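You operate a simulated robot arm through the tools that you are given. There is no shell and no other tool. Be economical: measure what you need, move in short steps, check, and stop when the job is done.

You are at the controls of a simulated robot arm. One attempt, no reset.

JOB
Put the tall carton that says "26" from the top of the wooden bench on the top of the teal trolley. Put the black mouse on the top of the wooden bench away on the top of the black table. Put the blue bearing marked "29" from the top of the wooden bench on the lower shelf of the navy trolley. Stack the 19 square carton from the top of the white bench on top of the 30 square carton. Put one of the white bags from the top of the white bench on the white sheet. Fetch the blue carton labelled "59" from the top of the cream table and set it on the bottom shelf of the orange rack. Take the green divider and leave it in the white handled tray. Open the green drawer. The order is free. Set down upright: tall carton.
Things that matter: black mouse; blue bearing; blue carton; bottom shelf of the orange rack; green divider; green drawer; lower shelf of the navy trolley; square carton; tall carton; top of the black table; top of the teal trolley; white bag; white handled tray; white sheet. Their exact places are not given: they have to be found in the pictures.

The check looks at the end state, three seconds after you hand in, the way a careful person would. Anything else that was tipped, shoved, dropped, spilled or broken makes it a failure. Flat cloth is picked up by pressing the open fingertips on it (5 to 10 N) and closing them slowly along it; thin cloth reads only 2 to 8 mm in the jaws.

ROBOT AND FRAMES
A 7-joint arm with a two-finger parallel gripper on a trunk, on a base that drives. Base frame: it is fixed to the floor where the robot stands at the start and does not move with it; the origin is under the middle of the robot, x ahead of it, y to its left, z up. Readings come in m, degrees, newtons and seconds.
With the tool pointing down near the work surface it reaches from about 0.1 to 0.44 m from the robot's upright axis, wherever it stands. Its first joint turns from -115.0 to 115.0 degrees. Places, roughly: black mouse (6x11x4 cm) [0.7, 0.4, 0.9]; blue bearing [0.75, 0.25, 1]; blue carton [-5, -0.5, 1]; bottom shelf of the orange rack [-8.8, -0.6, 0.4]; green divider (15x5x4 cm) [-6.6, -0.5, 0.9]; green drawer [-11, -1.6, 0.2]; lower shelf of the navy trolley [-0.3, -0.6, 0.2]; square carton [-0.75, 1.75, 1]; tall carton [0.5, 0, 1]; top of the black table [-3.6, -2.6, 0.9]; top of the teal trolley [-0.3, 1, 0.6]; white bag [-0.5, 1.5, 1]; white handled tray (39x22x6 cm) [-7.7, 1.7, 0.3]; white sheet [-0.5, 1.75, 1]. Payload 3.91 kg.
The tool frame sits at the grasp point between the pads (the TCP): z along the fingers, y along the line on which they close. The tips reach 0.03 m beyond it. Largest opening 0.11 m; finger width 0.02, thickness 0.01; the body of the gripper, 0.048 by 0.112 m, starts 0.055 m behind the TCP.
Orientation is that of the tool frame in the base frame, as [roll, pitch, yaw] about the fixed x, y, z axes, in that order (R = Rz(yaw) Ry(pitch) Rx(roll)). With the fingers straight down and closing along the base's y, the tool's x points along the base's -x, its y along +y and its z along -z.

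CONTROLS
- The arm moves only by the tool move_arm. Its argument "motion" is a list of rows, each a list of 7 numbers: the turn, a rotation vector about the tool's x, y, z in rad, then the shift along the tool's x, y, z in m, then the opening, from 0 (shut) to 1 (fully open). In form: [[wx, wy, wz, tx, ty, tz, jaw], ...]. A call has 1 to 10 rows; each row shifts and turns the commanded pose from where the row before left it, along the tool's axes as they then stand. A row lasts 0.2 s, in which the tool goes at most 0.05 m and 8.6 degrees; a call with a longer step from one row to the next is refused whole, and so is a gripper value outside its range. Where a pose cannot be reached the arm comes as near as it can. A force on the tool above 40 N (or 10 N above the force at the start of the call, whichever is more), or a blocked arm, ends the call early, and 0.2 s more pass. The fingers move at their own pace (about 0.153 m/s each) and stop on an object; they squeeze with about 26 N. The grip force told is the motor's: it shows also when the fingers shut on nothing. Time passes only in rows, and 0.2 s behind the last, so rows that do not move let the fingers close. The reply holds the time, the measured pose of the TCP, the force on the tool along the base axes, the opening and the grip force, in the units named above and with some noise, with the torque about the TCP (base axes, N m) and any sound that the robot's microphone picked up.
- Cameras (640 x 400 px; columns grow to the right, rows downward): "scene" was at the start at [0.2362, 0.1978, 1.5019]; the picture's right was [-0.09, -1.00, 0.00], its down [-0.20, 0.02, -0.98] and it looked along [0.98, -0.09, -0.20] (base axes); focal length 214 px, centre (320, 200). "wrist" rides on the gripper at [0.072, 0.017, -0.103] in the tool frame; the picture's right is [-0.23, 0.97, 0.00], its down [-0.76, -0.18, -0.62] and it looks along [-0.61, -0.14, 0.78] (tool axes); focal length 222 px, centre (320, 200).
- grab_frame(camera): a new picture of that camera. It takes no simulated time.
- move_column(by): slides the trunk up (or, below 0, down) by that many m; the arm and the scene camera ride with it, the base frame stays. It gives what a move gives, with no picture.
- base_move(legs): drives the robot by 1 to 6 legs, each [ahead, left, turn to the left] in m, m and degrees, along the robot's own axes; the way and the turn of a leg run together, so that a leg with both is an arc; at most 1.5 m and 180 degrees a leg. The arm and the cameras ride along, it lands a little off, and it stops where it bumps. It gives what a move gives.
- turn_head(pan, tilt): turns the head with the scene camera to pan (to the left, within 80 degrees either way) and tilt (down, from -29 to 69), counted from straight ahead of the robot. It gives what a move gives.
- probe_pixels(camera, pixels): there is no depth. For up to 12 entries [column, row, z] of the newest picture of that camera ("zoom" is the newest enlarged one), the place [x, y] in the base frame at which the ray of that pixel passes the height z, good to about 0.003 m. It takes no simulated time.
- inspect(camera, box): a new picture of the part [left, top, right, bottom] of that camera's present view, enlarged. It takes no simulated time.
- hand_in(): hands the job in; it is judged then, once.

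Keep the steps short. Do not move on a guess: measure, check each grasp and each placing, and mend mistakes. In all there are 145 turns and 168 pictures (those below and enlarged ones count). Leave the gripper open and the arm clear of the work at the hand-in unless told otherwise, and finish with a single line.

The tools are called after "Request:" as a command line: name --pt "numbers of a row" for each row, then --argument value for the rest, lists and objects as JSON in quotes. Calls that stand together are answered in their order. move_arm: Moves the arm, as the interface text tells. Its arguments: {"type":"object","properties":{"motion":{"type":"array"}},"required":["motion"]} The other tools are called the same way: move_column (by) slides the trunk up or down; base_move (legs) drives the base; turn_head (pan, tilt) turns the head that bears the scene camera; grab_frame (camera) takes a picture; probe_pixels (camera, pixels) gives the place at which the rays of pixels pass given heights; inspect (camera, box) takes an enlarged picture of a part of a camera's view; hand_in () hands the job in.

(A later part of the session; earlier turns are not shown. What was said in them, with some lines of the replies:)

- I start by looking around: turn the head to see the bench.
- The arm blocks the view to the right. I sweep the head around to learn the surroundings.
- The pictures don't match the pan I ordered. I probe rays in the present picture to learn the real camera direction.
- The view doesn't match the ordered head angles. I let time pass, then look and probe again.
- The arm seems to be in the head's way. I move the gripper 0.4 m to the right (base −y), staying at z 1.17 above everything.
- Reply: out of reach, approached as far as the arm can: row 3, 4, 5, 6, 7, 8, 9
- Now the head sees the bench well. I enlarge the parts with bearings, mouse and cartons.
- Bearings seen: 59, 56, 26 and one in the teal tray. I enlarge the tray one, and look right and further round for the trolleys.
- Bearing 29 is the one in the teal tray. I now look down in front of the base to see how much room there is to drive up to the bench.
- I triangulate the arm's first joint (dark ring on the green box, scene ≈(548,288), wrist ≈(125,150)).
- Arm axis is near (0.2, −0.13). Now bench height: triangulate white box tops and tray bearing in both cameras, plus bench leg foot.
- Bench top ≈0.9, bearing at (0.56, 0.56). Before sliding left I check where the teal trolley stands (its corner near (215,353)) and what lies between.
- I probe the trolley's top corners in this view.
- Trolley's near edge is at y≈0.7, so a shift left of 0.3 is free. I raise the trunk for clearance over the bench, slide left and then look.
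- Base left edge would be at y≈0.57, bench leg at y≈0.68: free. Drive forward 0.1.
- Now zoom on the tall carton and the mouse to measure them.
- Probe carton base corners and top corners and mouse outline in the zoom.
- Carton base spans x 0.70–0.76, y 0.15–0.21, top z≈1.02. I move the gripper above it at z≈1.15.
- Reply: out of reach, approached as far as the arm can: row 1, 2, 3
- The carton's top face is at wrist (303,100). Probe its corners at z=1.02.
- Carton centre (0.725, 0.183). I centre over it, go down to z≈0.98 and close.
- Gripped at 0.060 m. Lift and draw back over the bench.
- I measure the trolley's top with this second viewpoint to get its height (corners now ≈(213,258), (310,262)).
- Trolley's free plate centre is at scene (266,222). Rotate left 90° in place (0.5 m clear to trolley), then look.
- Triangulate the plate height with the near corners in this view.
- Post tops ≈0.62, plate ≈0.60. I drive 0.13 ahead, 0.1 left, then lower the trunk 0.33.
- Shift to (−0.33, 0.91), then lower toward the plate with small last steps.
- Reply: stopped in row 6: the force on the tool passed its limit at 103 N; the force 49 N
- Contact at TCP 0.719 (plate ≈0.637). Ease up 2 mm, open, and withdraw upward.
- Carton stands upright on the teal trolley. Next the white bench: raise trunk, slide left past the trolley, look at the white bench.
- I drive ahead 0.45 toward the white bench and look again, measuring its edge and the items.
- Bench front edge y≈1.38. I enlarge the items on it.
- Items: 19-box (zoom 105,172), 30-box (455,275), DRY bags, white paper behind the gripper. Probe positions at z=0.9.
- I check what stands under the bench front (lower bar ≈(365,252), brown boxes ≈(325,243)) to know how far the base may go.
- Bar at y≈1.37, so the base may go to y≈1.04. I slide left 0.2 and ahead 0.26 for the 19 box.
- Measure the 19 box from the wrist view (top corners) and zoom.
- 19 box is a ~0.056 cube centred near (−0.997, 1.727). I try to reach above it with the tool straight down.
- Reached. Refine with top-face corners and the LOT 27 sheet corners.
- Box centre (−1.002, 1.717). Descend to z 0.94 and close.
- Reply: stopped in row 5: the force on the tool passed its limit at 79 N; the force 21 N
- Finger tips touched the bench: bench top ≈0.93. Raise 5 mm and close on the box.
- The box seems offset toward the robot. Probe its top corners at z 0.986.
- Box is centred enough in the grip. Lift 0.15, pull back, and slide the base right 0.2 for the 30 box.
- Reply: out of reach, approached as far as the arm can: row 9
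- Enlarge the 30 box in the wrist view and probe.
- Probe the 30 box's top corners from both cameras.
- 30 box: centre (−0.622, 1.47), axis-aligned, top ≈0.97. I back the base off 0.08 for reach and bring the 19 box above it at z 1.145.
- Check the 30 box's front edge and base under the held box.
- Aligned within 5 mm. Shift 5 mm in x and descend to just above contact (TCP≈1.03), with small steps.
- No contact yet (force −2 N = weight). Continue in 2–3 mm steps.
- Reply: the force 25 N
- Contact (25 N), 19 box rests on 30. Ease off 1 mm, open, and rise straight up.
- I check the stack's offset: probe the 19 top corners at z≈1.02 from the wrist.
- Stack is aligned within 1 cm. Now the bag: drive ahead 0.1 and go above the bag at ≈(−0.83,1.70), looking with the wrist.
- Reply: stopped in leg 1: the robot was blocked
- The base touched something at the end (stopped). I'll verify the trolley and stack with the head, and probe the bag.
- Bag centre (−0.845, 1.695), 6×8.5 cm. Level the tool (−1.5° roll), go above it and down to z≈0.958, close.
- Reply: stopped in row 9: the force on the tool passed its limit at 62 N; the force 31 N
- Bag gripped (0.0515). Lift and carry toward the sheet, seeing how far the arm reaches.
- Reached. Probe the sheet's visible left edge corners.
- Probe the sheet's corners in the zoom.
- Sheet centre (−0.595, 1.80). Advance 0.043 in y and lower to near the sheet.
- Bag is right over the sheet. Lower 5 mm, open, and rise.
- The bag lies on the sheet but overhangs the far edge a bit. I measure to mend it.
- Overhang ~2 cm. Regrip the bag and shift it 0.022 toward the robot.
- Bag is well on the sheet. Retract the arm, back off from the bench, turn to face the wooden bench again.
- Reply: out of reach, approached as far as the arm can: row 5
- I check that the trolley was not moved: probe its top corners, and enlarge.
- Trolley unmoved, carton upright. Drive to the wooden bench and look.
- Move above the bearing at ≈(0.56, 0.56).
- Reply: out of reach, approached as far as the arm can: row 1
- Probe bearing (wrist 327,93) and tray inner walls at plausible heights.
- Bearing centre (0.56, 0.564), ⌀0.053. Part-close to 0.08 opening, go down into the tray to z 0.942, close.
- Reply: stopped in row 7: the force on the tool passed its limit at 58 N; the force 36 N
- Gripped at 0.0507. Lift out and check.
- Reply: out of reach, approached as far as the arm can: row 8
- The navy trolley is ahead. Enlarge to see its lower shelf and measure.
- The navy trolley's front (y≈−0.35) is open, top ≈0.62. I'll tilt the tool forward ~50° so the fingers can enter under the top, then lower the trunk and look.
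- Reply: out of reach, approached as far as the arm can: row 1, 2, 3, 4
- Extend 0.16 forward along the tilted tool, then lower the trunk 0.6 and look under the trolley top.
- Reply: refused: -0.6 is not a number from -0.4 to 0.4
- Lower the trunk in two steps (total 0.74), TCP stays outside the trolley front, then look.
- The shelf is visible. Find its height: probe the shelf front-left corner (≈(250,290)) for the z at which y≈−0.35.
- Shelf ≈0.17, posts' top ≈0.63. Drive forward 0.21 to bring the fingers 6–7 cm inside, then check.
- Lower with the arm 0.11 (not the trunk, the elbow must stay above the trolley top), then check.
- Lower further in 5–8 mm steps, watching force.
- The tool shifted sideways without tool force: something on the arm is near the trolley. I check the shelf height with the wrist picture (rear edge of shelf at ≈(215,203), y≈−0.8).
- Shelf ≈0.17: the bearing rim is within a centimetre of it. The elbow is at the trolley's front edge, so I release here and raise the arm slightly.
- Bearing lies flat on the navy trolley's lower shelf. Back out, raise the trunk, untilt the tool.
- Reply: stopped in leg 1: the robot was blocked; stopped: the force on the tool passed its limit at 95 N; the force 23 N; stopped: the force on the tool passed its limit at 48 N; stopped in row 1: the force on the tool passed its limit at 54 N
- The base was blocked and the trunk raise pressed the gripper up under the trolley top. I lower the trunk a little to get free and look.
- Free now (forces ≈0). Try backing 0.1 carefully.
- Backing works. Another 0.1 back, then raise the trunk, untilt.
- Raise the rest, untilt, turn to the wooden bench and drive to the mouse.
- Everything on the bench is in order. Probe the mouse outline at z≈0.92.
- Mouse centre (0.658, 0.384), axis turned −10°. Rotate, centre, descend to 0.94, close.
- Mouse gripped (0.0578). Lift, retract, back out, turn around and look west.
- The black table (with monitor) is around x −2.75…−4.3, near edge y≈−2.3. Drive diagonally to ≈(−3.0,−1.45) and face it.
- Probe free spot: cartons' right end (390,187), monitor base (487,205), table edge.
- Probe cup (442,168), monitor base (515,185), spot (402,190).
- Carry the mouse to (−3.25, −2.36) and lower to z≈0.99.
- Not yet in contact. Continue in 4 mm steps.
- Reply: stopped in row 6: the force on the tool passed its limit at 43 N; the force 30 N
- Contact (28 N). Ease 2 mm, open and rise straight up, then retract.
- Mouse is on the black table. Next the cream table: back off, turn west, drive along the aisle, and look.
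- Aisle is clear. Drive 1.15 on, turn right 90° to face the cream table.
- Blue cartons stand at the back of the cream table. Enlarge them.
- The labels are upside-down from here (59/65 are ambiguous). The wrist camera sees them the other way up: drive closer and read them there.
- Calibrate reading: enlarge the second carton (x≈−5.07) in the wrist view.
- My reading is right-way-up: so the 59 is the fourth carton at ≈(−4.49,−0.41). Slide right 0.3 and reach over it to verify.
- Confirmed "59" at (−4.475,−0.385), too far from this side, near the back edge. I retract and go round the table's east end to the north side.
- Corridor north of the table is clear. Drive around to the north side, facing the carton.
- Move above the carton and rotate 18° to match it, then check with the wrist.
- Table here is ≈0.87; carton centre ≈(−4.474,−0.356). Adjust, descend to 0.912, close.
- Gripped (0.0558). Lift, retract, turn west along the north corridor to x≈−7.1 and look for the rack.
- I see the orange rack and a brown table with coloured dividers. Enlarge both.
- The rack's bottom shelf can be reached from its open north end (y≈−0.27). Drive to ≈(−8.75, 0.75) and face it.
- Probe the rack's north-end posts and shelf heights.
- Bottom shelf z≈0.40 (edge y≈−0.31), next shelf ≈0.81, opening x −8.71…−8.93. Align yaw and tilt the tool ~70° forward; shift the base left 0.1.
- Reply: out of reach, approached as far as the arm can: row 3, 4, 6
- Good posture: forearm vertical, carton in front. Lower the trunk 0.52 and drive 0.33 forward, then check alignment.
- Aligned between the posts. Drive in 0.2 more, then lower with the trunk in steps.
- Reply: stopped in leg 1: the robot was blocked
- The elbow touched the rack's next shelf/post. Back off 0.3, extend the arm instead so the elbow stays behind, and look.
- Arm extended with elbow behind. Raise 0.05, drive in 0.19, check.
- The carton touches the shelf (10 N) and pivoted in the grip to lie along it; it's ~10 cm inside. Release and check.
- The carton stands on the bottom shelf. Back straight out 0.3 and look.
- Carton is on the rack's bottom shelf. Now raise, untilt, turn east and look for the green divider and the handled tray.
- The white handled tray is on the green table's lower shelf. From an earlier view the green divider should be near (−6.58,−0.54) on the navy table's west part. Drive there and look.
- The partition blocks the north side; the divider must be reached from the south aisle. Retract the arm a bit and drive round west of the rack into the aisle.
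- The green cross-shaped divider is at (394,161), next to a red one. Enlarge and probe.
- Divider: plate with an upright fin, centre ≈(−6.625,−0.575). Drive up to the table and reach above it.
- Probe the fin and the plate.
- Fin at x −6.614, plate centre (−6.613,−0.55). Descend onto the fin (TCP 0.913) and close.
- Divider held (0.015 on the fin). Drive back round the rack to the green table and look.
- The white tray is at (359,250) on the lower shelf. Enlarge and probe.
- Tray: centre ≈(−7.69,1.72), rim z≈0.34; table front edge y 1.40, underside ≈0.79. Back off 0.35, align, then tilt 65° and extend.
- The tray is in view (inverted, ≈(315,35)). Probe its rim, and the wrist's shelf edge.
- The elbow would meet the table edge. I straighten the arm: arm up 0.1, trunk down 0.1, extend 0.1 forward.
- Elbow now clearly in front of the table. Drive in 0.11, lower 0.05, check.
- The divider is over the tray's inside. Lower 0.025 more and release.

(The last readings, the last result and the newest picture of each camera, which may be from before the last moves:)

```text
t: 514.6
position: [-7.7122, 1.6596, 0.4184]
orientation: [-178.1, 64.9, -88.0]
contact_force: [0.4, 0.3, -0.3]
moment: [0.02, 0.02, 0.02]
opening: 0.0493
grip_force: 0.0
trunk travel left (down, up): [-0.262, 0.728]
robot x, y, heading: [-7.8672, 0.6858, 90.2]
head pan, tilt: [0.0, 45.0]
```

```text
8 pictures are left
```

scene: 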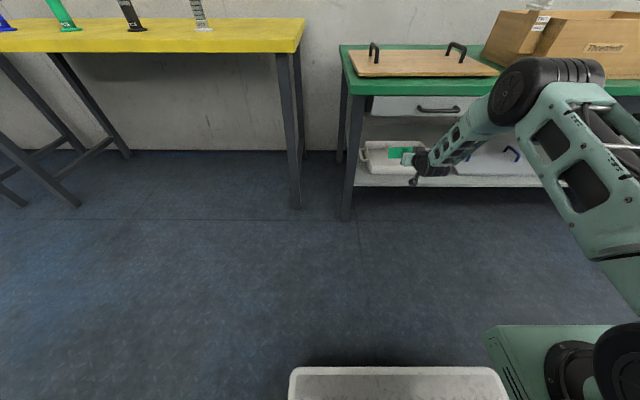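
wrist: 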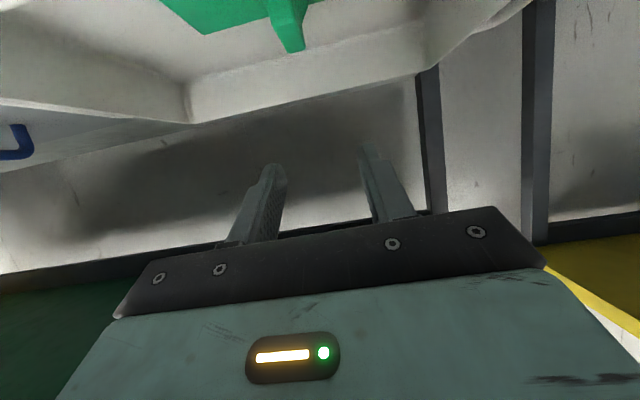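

Divider lies in the tray. Back straight out, raise, retract, and drive toward the drawer cabinet (≈(−10.9,−1.7)).

Request:
base_move --legs '[[-0.4, 0, 0]]'

Request:
move_column --by 0.4

Request:
move_arm --pt "0 0 0 0.0165 0 -0.0355 0.9" --pt "0 0 0 0.0165 0 -0.0355 0.9" --pt "0 0 0 0.0165 0 -0.0355 0.9" --pt "0 0 0 0.0165 0 -0.0355 0.9" --pt "0 0 0 0.0165 0 -0.0355 0.9" --pt "0 0 0 0.0165 0 -0.0355 0.9"

Request:
base_move --legs '[[0, 0, 90], [1.5, 0, 0], [0.2, 0, 0], [0, 0, 90], [1.5, 0, 0], [0.25, 0, -90]]'

Request:
turn_head --pan 0 --tilt 45

Request:
grab_frame --camera "scene"

Request:
probe_pixels --camera "scene" --pixels '[[320, 200, 0.2], [320, 200, 0.0]]'

```text
t: 517.1
position: [-7.7068, 1.2586, 0.4198]
orientation: [-178.1, 64.9, -88.1]
contact_force: [-0.1, -0.5, 0.3]
moment: [-0.02, -0.03, -0.03]
opening: 0.0493
grip_force: 0.0
trunk travel left (down, up): [-0.262, 0.728]
robot x, y, heading: [-7.8612, 0.291, 90.2]
head pan, tilt: [0.0, 45.0]
```

```text
t: 521.0
position: [-7.7073, 1.2579, 0.8185]
orientation: [-178.1, 65.0, -88.1]
contact_force: [-0.5, 0.0, 0.1]
moment: [0.0, 0.02, -0.04]
opening: 0.0494
grip_force: 0.0
trunk travel left (down, up): [-0.662, 0.328]
robot x, y, heading: [-7.8628, 0.2901, 90.4]
head pan, tilt: [0.0, 45.0]
```

```text
t: 522.4
position: [-7.707, 1.0244, 0.82]
orientation: [-178.2, 65.0, -88.2]
contact_force: [-0.3, -0.4, -0.3]
moment: [-0.04, 0.0, -0.02]
opening: 0.0992
grip_force: 0.1
trunk travel left (down, up): [-0.662, 0.328]
robot x, y, heading: [-7.8603, 0.2861, 90.2]
head pan, tilt: [0.0, 45.0]
```

```text
t: 549.5
position: [-10.4985, -1.1794, 0.8198]
orientation: [-178.1, 64.9, -0.8]
contact_force: [0.9, -0.2, 0.2]
moment: [0.04, -0.01, 0.04]
opening: 0.0988
grip_force: 0.1
trunk travel left (down, up): [-0.662, 0.328]
robot x, y, heading: [-9.7693, -1.3719, 177.6]
head pan, tilt: [0.0, 45.0]
cut short: leg 6
```

```text
t: 550.1
position: [-10.4981, -1.1803, 0.8203]
orientation: [-178.1, 65.0, -0.8]
contact_force: [-0.6, 0.4, -0.5]
moment: [-0.01, -0.03, -0.04]
opening: 0.0992
grip_force: 0.1
trunk travel left (down, up): [-0.662, 0.328]
robot x, y, heading: [-9.7683, -1.3718, 177.8]
head pan, tilt: [0.0, 45.0]
```

```text
7 pictures are left
```

scene: 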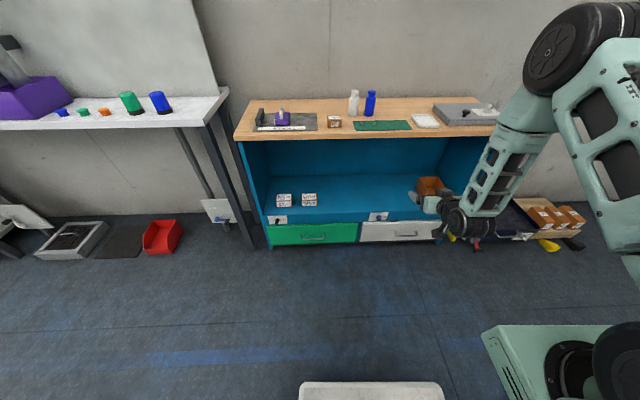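

```text
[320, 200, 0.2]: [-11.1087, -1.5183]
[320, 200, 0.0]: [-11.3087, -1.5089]
```

The green drawer is at (313,234) with a handle. Enlarge and probe.

Request:
inspect --camera "scene" --box '[262, 205, 366, 257]'

Request:
probe_pixels --camera "scene" --pixels '[[268, 248, 0.0], [358, 243, 0.05], [315, 236, 0.1], [315, 236, 0.15], [315, 236, 0.2], [302, 236, 0.15], [327, 236, 0.15], [358, 223, 0.2]]'

```text
6.15 times, centred on (314, 231) of scene
```

zoom: 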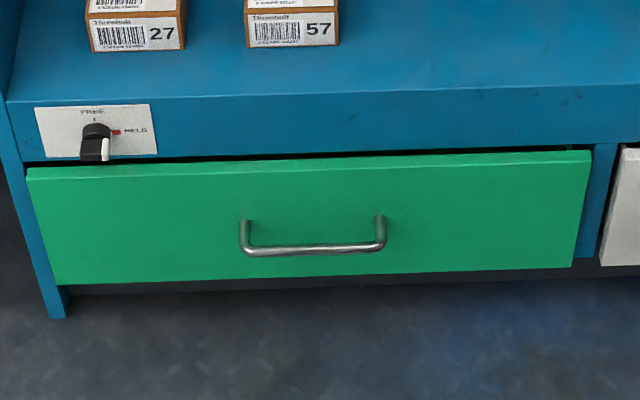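

```text
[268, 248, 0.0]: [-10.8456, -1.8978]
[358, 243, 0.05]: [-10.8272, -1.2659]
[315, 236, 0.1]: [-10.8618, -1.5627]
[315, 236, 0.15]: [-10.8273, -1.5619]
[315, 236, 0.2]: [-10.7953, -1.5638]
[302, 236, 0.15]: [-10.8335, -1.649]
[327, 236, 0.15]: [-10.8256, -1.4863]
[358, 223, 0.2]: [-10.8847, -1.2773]
```

There's a FREE/HELD latch knob above the drawer. Enlarge it to see its setting.

Request:
inspect --camera "scene" --box '[264, 212, 292, 228]'

Request:
probe_pixels --camera "scene" --pixels '[[278, 219.5, 0.25], [278, 219.5, 0.28], [278, 219.5, 0.3], [313, 239.2, 0.12], [313, 239.2, 0.14], [313, 239.2, 0.16], [301, 235, 0.16], [325, 234.5, 0.16], [278, 224, 0.25]]'

```text
16.00 times, centred on (278, 220) of scene
```

zoom: 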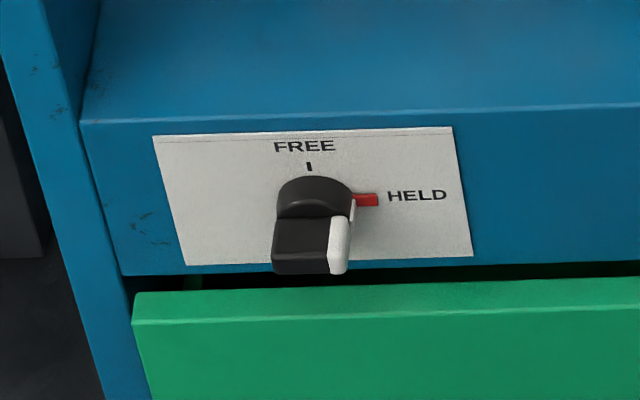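

```text
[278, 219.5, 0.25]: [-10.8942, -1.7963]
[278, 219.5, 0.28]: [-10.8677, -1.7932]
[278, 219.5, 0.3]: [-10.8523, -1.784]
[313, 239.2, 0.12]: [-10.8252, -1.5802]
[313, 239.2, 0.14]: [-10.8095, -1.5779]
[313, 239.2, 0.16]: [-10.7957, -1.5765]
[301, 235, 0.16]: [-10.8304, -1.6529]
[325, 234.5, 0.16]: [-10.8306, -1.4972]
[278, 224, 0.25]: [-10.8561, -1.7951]
```

The knob points to HELD; it must be turned 90° to FREE. Make the tool horizontal, shift left to the knob, lower to z≈0.295 and look.

Request:
move_arm --pt "0 -0.145 0 0 0 0 0.7" --pt "0 -0.145 0 0 0 0 0.7" --pt "0 -0.143 0 0 0 0 0.7" --pt "0 0 0 0 0 0 0.7"

Request:
base_move --legs '[[0, 0.62, 0]]'

Request:
move_column --by -0.4

Request:
move_column --by -0.125

Request:
grab_frame --camera "wrist"

Request:
probe_pixels --camera "wrist" --pixels '[[320, 200, 0.3]]'

```text
t: 551.1
position: [-10.4975, -1.1805, 0.8196]
orientation: [-99.5, 89.3, 77.9]
contact_force: [0.7, 0.4, 0.8]
moment: [-0.01, 0.01, 0.01]
opening: 0.0771
grip_force: 0.1
trunk travel left (down, up): [-0.662, 0.328]
robot x, y, heading: [-9.7668, -1.3673, 177.7]
head pan, tilt: [0.0, 45.0]
```

```text
t: 554.6
position: [-10.5243, -1.8026, 0.8202]
orientation: [-105.7, 89.1, 71.9]
contact_force: [-0.2, 1.0, 0.0]
moment: [0.0, -0.03, 0.0]
opening: 0.0773
grip_force: 0.0
trunk travel left (down, up): [-0.662, 0.328]
robot x, y, heading: [-9.7937, -1.9927, 177.7]
head pan, tilt: [0.0, 45.0]
```

```text
t: 558.4
position: [-10.5228, -1.8021, 0.4195]
orientation: [-105.9, 89.1, 71.8]
contact_force: [-0.9, 0.2, -0.4]
moment: [0.0, -0.04, 0.01]
opening: 0.0773
grip_force: 0.0
trunk travel left (down, up): [-0.262, 0.728]
robot x, y, heading: [-9.7955, -1.9827, 177.7]
head pan, tilt: [0.0, 45.0]
```

```text
t: 560.0
position: [-10.5238, -1.8026, 0.2943]
orientation: [-105.5, 89.2, 72.1]
contact_force: [-0.6, 0.6, -1.2]
moment: [0.02, -0.02, 0.0]
opening: 0.0768
grip_force: 0.2
trunk travel left (down, up): [-0.137, 0.853]
robot x, y, heading: [-9.7937, -1.9892, 177.8]
head pan, tilt: [0.0, 45.0]
```

```text
4 pictures are left
```

wrist: 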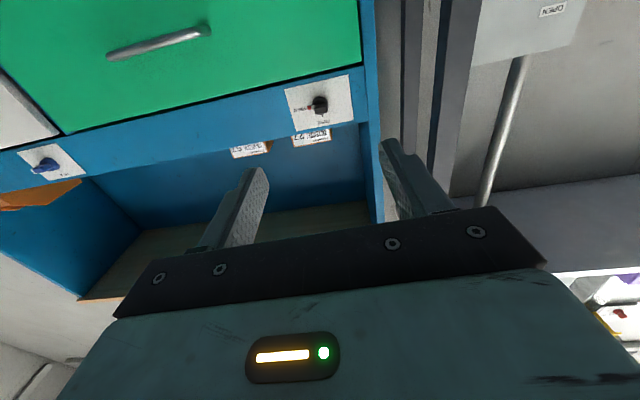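

```text
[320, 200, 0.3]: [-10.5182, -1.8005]
```

Combining both views: knob at (−10.83, −1.784, 0.33), handle bar at ≈(−10.77, −1.59, 0.195). Raise 0.036 and drive 0.16 forward.

Request:
move_column --by 0.036

Request:
base_move --legs '[[0.16, 0, 0]]'

Request:
grab_frame --camera "wrist"

```text
t: 560.8
position: [-10.5231, -1.803, 0.3299]
orientation: [-105.8, 89.2, 71.7]
contact_force: [0.8, -0.5, 1.0]
moment: [-0.02, 0.01, -0.01]
opening: 0.0767
grip_force: 0.1
trunk travel left (down, up): [-0.173, 0.817]
robot x, y, heading: [-9.7931, -1.9861, 177.9]
head pan, tilt: [0.0, 45.0]
```

```text
t: 562.2
position: [-10.6853, -1.7972, 0.3307]
orientation: [-106.0, 89.3, 71.7]
contact_force: [0.7, -0.4, 0.1]
moment: [0.01, 0.01, -0.02]
opening: 0.0769
grip_force: 0.1
trunk travel left (down, up): [-0.173, 0.817]
robot x, y, heading: [-9.957, -1.9818, 177.7]
head pan, tilt: [0.0, 45.0]
```

```text
3 pictures are left
```

wrist: 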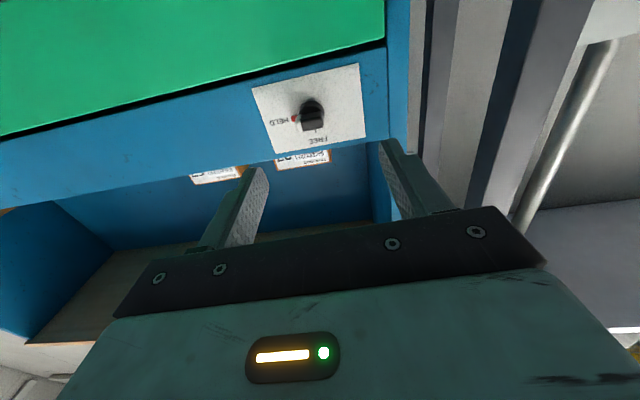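

Knob lines up at y≈−1.7825, z≈0.33. Shift 1 cm sideways and advance in small steps until near the plate.

Request:
move_arm --pt "0 0 0 0 -0.0105 0.04 0.7" --pt "0 0 0 0 0 0.035 0.7" --pt "0 0 0 0 0 0.01 0.7" --pt "0 0 0 0 0 0.01 0.7" --pt "0 0 0 0 0 0.007 0.7" --pt "0 0 0 0 0 0.006 0.7" --pt "0 0 0 0 0 0.006 0.7" --pt "0 0 0 0 0 0.006 0.7" --pt "0 0 0 0 0 0 0.7"

```text
t: 563.8
position: [-10.7942, -1.7817, 0.3307]
orientation: [-106.7, 89.2, 71.1]
contact_force: [11.6, -0.1, 9.0]
moment: [-0.39, 0.29, 0.54]
opening: 0.0764
grip_force: 0.0
trunk travel left (down, up): [-0.173, 0.817]
robot x, y, heading: [-9.9589, -1.9868, 177.9]
head pan, tilt: [0.0, 45.0]
stopped in row 7: the force on the tool passed its limit at 54 N (the readings are from after the stop); the commanded pose is now the measured one
```

Tips touched the plate at x≈−10.824. Back 4 mm, close on the knob.

Request:
move_arm --pt "0 0 0 0 0 -0.004 0.7" --pt "0 0 0 0 0 0 0" --pt "0 0 0 0 0 0 0" --pt "0 0 0 0 0 0 0" --pt "0 0 -0.13 0 0 0 0" --pt "0 0 -0.13 0 0 0 0" --pt "0 0 -0.13 0 0 0 0" --pt "0 0 -0.13 0 0 0 0" --pt "0 0 -0.13 0 0 0 0" --pt "0 0 -0.13 0 0 0 0"

Request:
move_arm --pt "0 0 -0.13 0 0 0 0" --pt "0 0 -0.13 0 0 0 0" --pt "0 0 -0.13 0 0 0 0" --pt "0 0 -0.13 0 0 0 0" --pt "0 0 -0.13 0 0 0 0" --pt "0 0 -0.13 0 0 0 0" --pt "0 0 0 0 0 0 0"

Request:
inspect --camera "wrist" --box '[200, 20, 440, 240]'

```text
t: 566.0
position: [-10.7904, -1.7809, 0.3285]
orientation: [-90.4, 44.4, 87.5]
contact_force: [1.6, 5.2, 0.4]
moment: [0.03, 0.33, 1.23]
opening: 0.0276
grip_force: 44.7
trunk travel left (down, up): [-0.173, 0.817]
robot x, y, heading: [-9.9524, -1.9837, 177.9]
head pan, tilt: [0.0, 45.0]
```

```text
t: 567.6
position: [-10.7893, -1.7807, 0.3295]
orientation: [-90.2, -0.2, 87.7]
contact_force: [7.4, 9.7, 16.5]
moment: [-0.32, 0.63, -0.92]
opening: 0.0274
grip_force: 44.7
trunk travel left (down, up): [-0.173, 0.817]
robot x, y, heading: [-9.9565, -1.9843, 177.9]
head pan, tilt: [0.0, 45.0]
```

```text
1.82 times, centred on (320, 130) of wrist
```

zoom: 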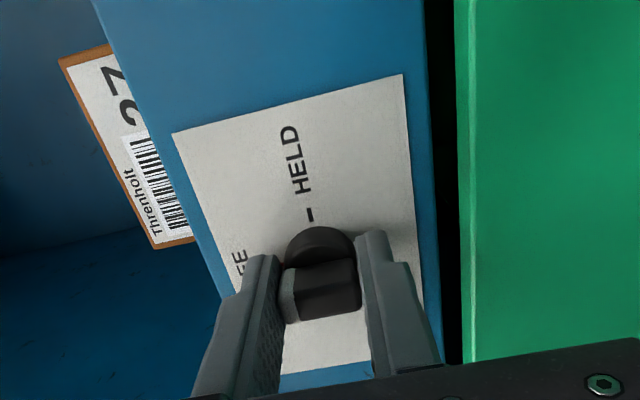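

Knob now points to FREE. Release, back off 0.12, move to the handle (right 0.19, down 0.135), look.

Request:
move_arm --pt "0 0 0 0 0 0 0.5" --pt "0 0 0 0 0 0 0.6" --pt "0 0 0 0 0 0 0.6" --pt "0 0 0 0 0 -0.03 0.6" --pt "0 0 0 0 0 -0.045 0.6" --pt "0 0 0 0 0 -0.045 0.6" --pt "0 0 0 0 0 0 0.6"

Request:
base_move --legs '[[0, -0.19, 0]]'

Request:
move_column --by -0.135

Request:
grab_frame --camera "wrist"

```text
t: 569.2
position: [-10.6706, -1.7862, 0.3301]
orientation: [-90.3, 0.0, 87.9]
contact_force: [0.2, -0.4, 0.5]
moment: [-0.01, -0.05, 0.0]
opening: 0.0661
grip_force: 0.0
trunk travel left (down, up): [-0.173, 0.817]
robot x, y, heading: [-9.9573, -1.9795, 177.9]
head pan, tilt: [0.0, 45.0]
```

```text
t: 570.8
position: [-10.6648, -1.5963, 0.329]
orientation: [-90.4, -0.1, 87.7]
contact_force: [0.0, 0.1, -0.4]
moment: [-0.03, -0.02, -0.01]
opening: 0.0661
grip_force: 0.0
trunk travel left (down, up): [-0.173, 0.817]
robot x, y, heading: [-9.9503, -1.7948, 177.7]
head pan, tilt: [0.0, 45.0]
```

```text
t: 572.4
position: [-10.6651, -1.5971, 0.1943]
orientation: [-90.4, -0.1, 87.8]
contact_force: [0.0, 0.3, -0.7]
moment: [0.0, 0.02, 0.01]
opening: 0.066
grip_force: 0.1
trunk travel left (down, up): [-0.038, 0.952]
robot x, y, heading: [-9.9478, -1.7955, 177.6]
head pan, tilt: [0.0, 45.0]
```

```text
1 pictures are left
```

wrist: 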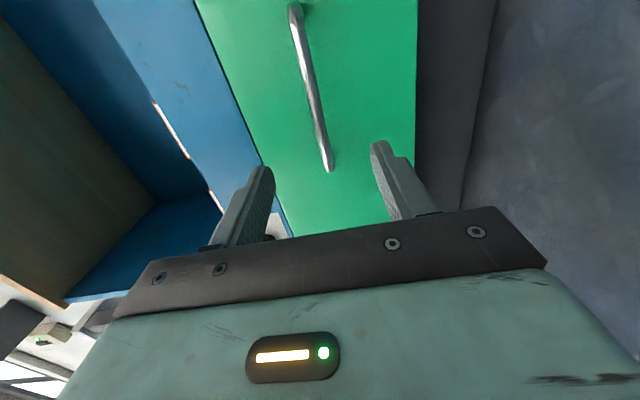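

Handle is vertically centred between the open fingers (tool y≈0.002). Advance 0.09, close on the bar, and pull a little.

Request:
move_arm --pt "0 0 0 0.02 0.002 0.03 0.6" --pt "0 0 0 0 0 0.03 0.6" --pt "0 0 0 0 0 0.02 0.6" --pt "0 0 0 0 0 0.01 0.6" --pt "0 0 0 0 0 0 0" --pt "0 0 0 0 0 0 0" --pt "0 0 0 0 0 0 0" --pt "0 0 0 0 0 0 0"

Request:
move_arm --pt "0 0 0 0 0 -0.01 0" --pt "0 0 0 0 0 -0.02 0" --pt "0 0 0 0 0 -0.02 0" --pt "0 0 0 0 0 0 0"

```text
t: 574.2
position: [-10.7542, -1.5731, 0.1952]
orientation: [-90.0, -0.3, 87.9]
contact_force: [-0.6, 1.8, 28.1]
moment: [-0.16, 0.54, 0.55]
opening: 0.0118
grip_force: 44.7
trunk travel left (down, up): [-0.038, 0.952]
robot x, y, heading: [-9.9452, -1.7963, 178.0]
head pan, tilt: [0.0, 45.0]
```

```text
t: 575.2
position: [-10.7029, -1.5732, 0.195]
orientation: [-90.1, -0.3, 87.7]
contact_force: [-0.4, 9.7, 36.2]
moment: [-0.27, 0.66, 0.4]
opening: 0.0115
grip_force: 44.4
trunk travel left (down, up): [-0.038, 0.952]
robot x, y, heading: [-9.9506, -1.7955, 177.8]
head pan, tilt: [0.0, 45.0]
```

The bar is held (0.0118) and the drawer followed 5 cm. Relieve the vertical load 4 mm and pull further with arm, then base.

Request:
move_arm --pt "0 0 0 0 -0.002 -0.01 0" --pt "0 0 0 0 -0.002 -0.02 0" --pt "0 0 0 0 0 -0.02 0" --pt "0 0 0 0 0 0 0"

Request:
base_move --legs '[[-0.15, 0, 0]]'

```text
t: 576.2
position: [-10.652, -1.5742, 0.1957]
orientation: [-90.7, -0.3, 87.4]
contact_force: [1.8, 36.3, -1.2]
moment: [-0.17, -0.05, -0.83]
opening: 0.0121
grip_force: 45.2
trunk travel left (down, up): [-0.038, 0.952]
robot x, y, heading: [-9.9491, -1.7941, 177.9]
head pan, tilt: [0.0, 45.0]
```

```text
t: 577.6
position: [-10.5002, -1.5813, 0.1945]
orientation: [-90.8, -0.1, 87.4]
contact_force: [3.3, 33.1, -14.8]
moment: [-0.11, -0.35, -1.14]
opening: 0.0117
grip_force: 44.9
trunk travel left (down, up): [-0.038, 0.952]
robot x, y, heading: [-9.7951, -1.8015, 177.8]
head pan, tilt: [0.0, 45.0]
5 turns are left
```

Drawer is out 0.25 m. Pull 0.07 more if it goes.

Request:
base_move --legs '[[-0.07, 0, 0]]'

```text
t: 578.4
position: [-10.4875, -1.582, 0.1949]
orientation: [-90.6, 0.0, 87.5]
contact_force: [-2.4, 1.8, -2.4]
moment: [0.06, -0.08, 0.26]
opening: 0.0118
grip_force: 45.0
trunk travel left (down, up): [-0.038, 0.952]
robot x, y, heading: [-9.7791, -1.8001, 177.8]
head pan, tilt: [0.0, 45.0]
stopped in leg 1: the force on the tool passed its limit at 100 N (the readings are from after the stop); the commanded pose is now the measured one
4 turns are left
```

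It reached its end stop (fully open). Release, draw the fingers off the bar, back away, and take the last picture.

Request:
move_arm --pt "0 0 0 0 0 0 0.4" --pt "0 0 0 0 0 0 0.6" --pt "0 0 0 0 0 0 0.6" --pt "0 0 0 0 0 -0.03 0.6" --pt "0 0 0 0 0 -0.04 0.7" --pt "0 0 0 0 0 -0.04 1"

Request:
base_move --legs '[[-0.3, 0, 0]]'

Request:
grab_frame --camera "scene"

```text
t: 579.8
position: [-10.3765, -1.5864, 0.1969]
orientation: [-90.6, 0.0, 87.5]
contact_force: [0.4, 0.4, 0.6]
moment: [0.02, -0.01, 0.02]
opening: 0.1101
grip_force: 0.0
trunk travel left (down, up): [-0.038, 0.952]
robot x, y, heading: [-9.7807, -1.8009, 177.6]
head pan, tilt: [0.0, 45.0]
```

```text
t: 581.8
position: [-10.0756, -1.5975, 0.1966]
orientation: [-90.6, 0.0, 87.5]
contact_force: [1.3, -0.4, -0.3]
moment: [0.02, -0.03, 0.0]
opening: 0.1098
grip_force: 0.1
trunk travel left (down, up): [-0.038, 0.952]
robot x, y, heading: [-9.4791, -1.8124, 177.5]
head pan, tilt: [0.0, 45.0]
```

```text
0 pictures are left
3 turns are left
```

scene: 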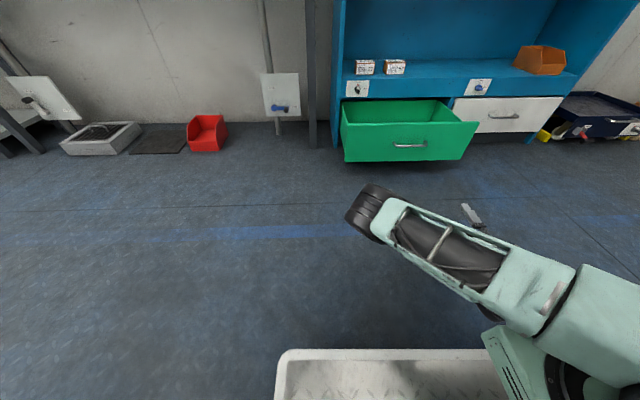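

The green drawer is open, the gripper is open and the arm is clear. I hand in.

Request:
hand_in

```text
The job is handed in.
```

All eight tasks were carried out and I handed the job in; while placing the bearing and the blue carton, the arm bumped the navy trolley and the orange rack, with nothing visibly moved.
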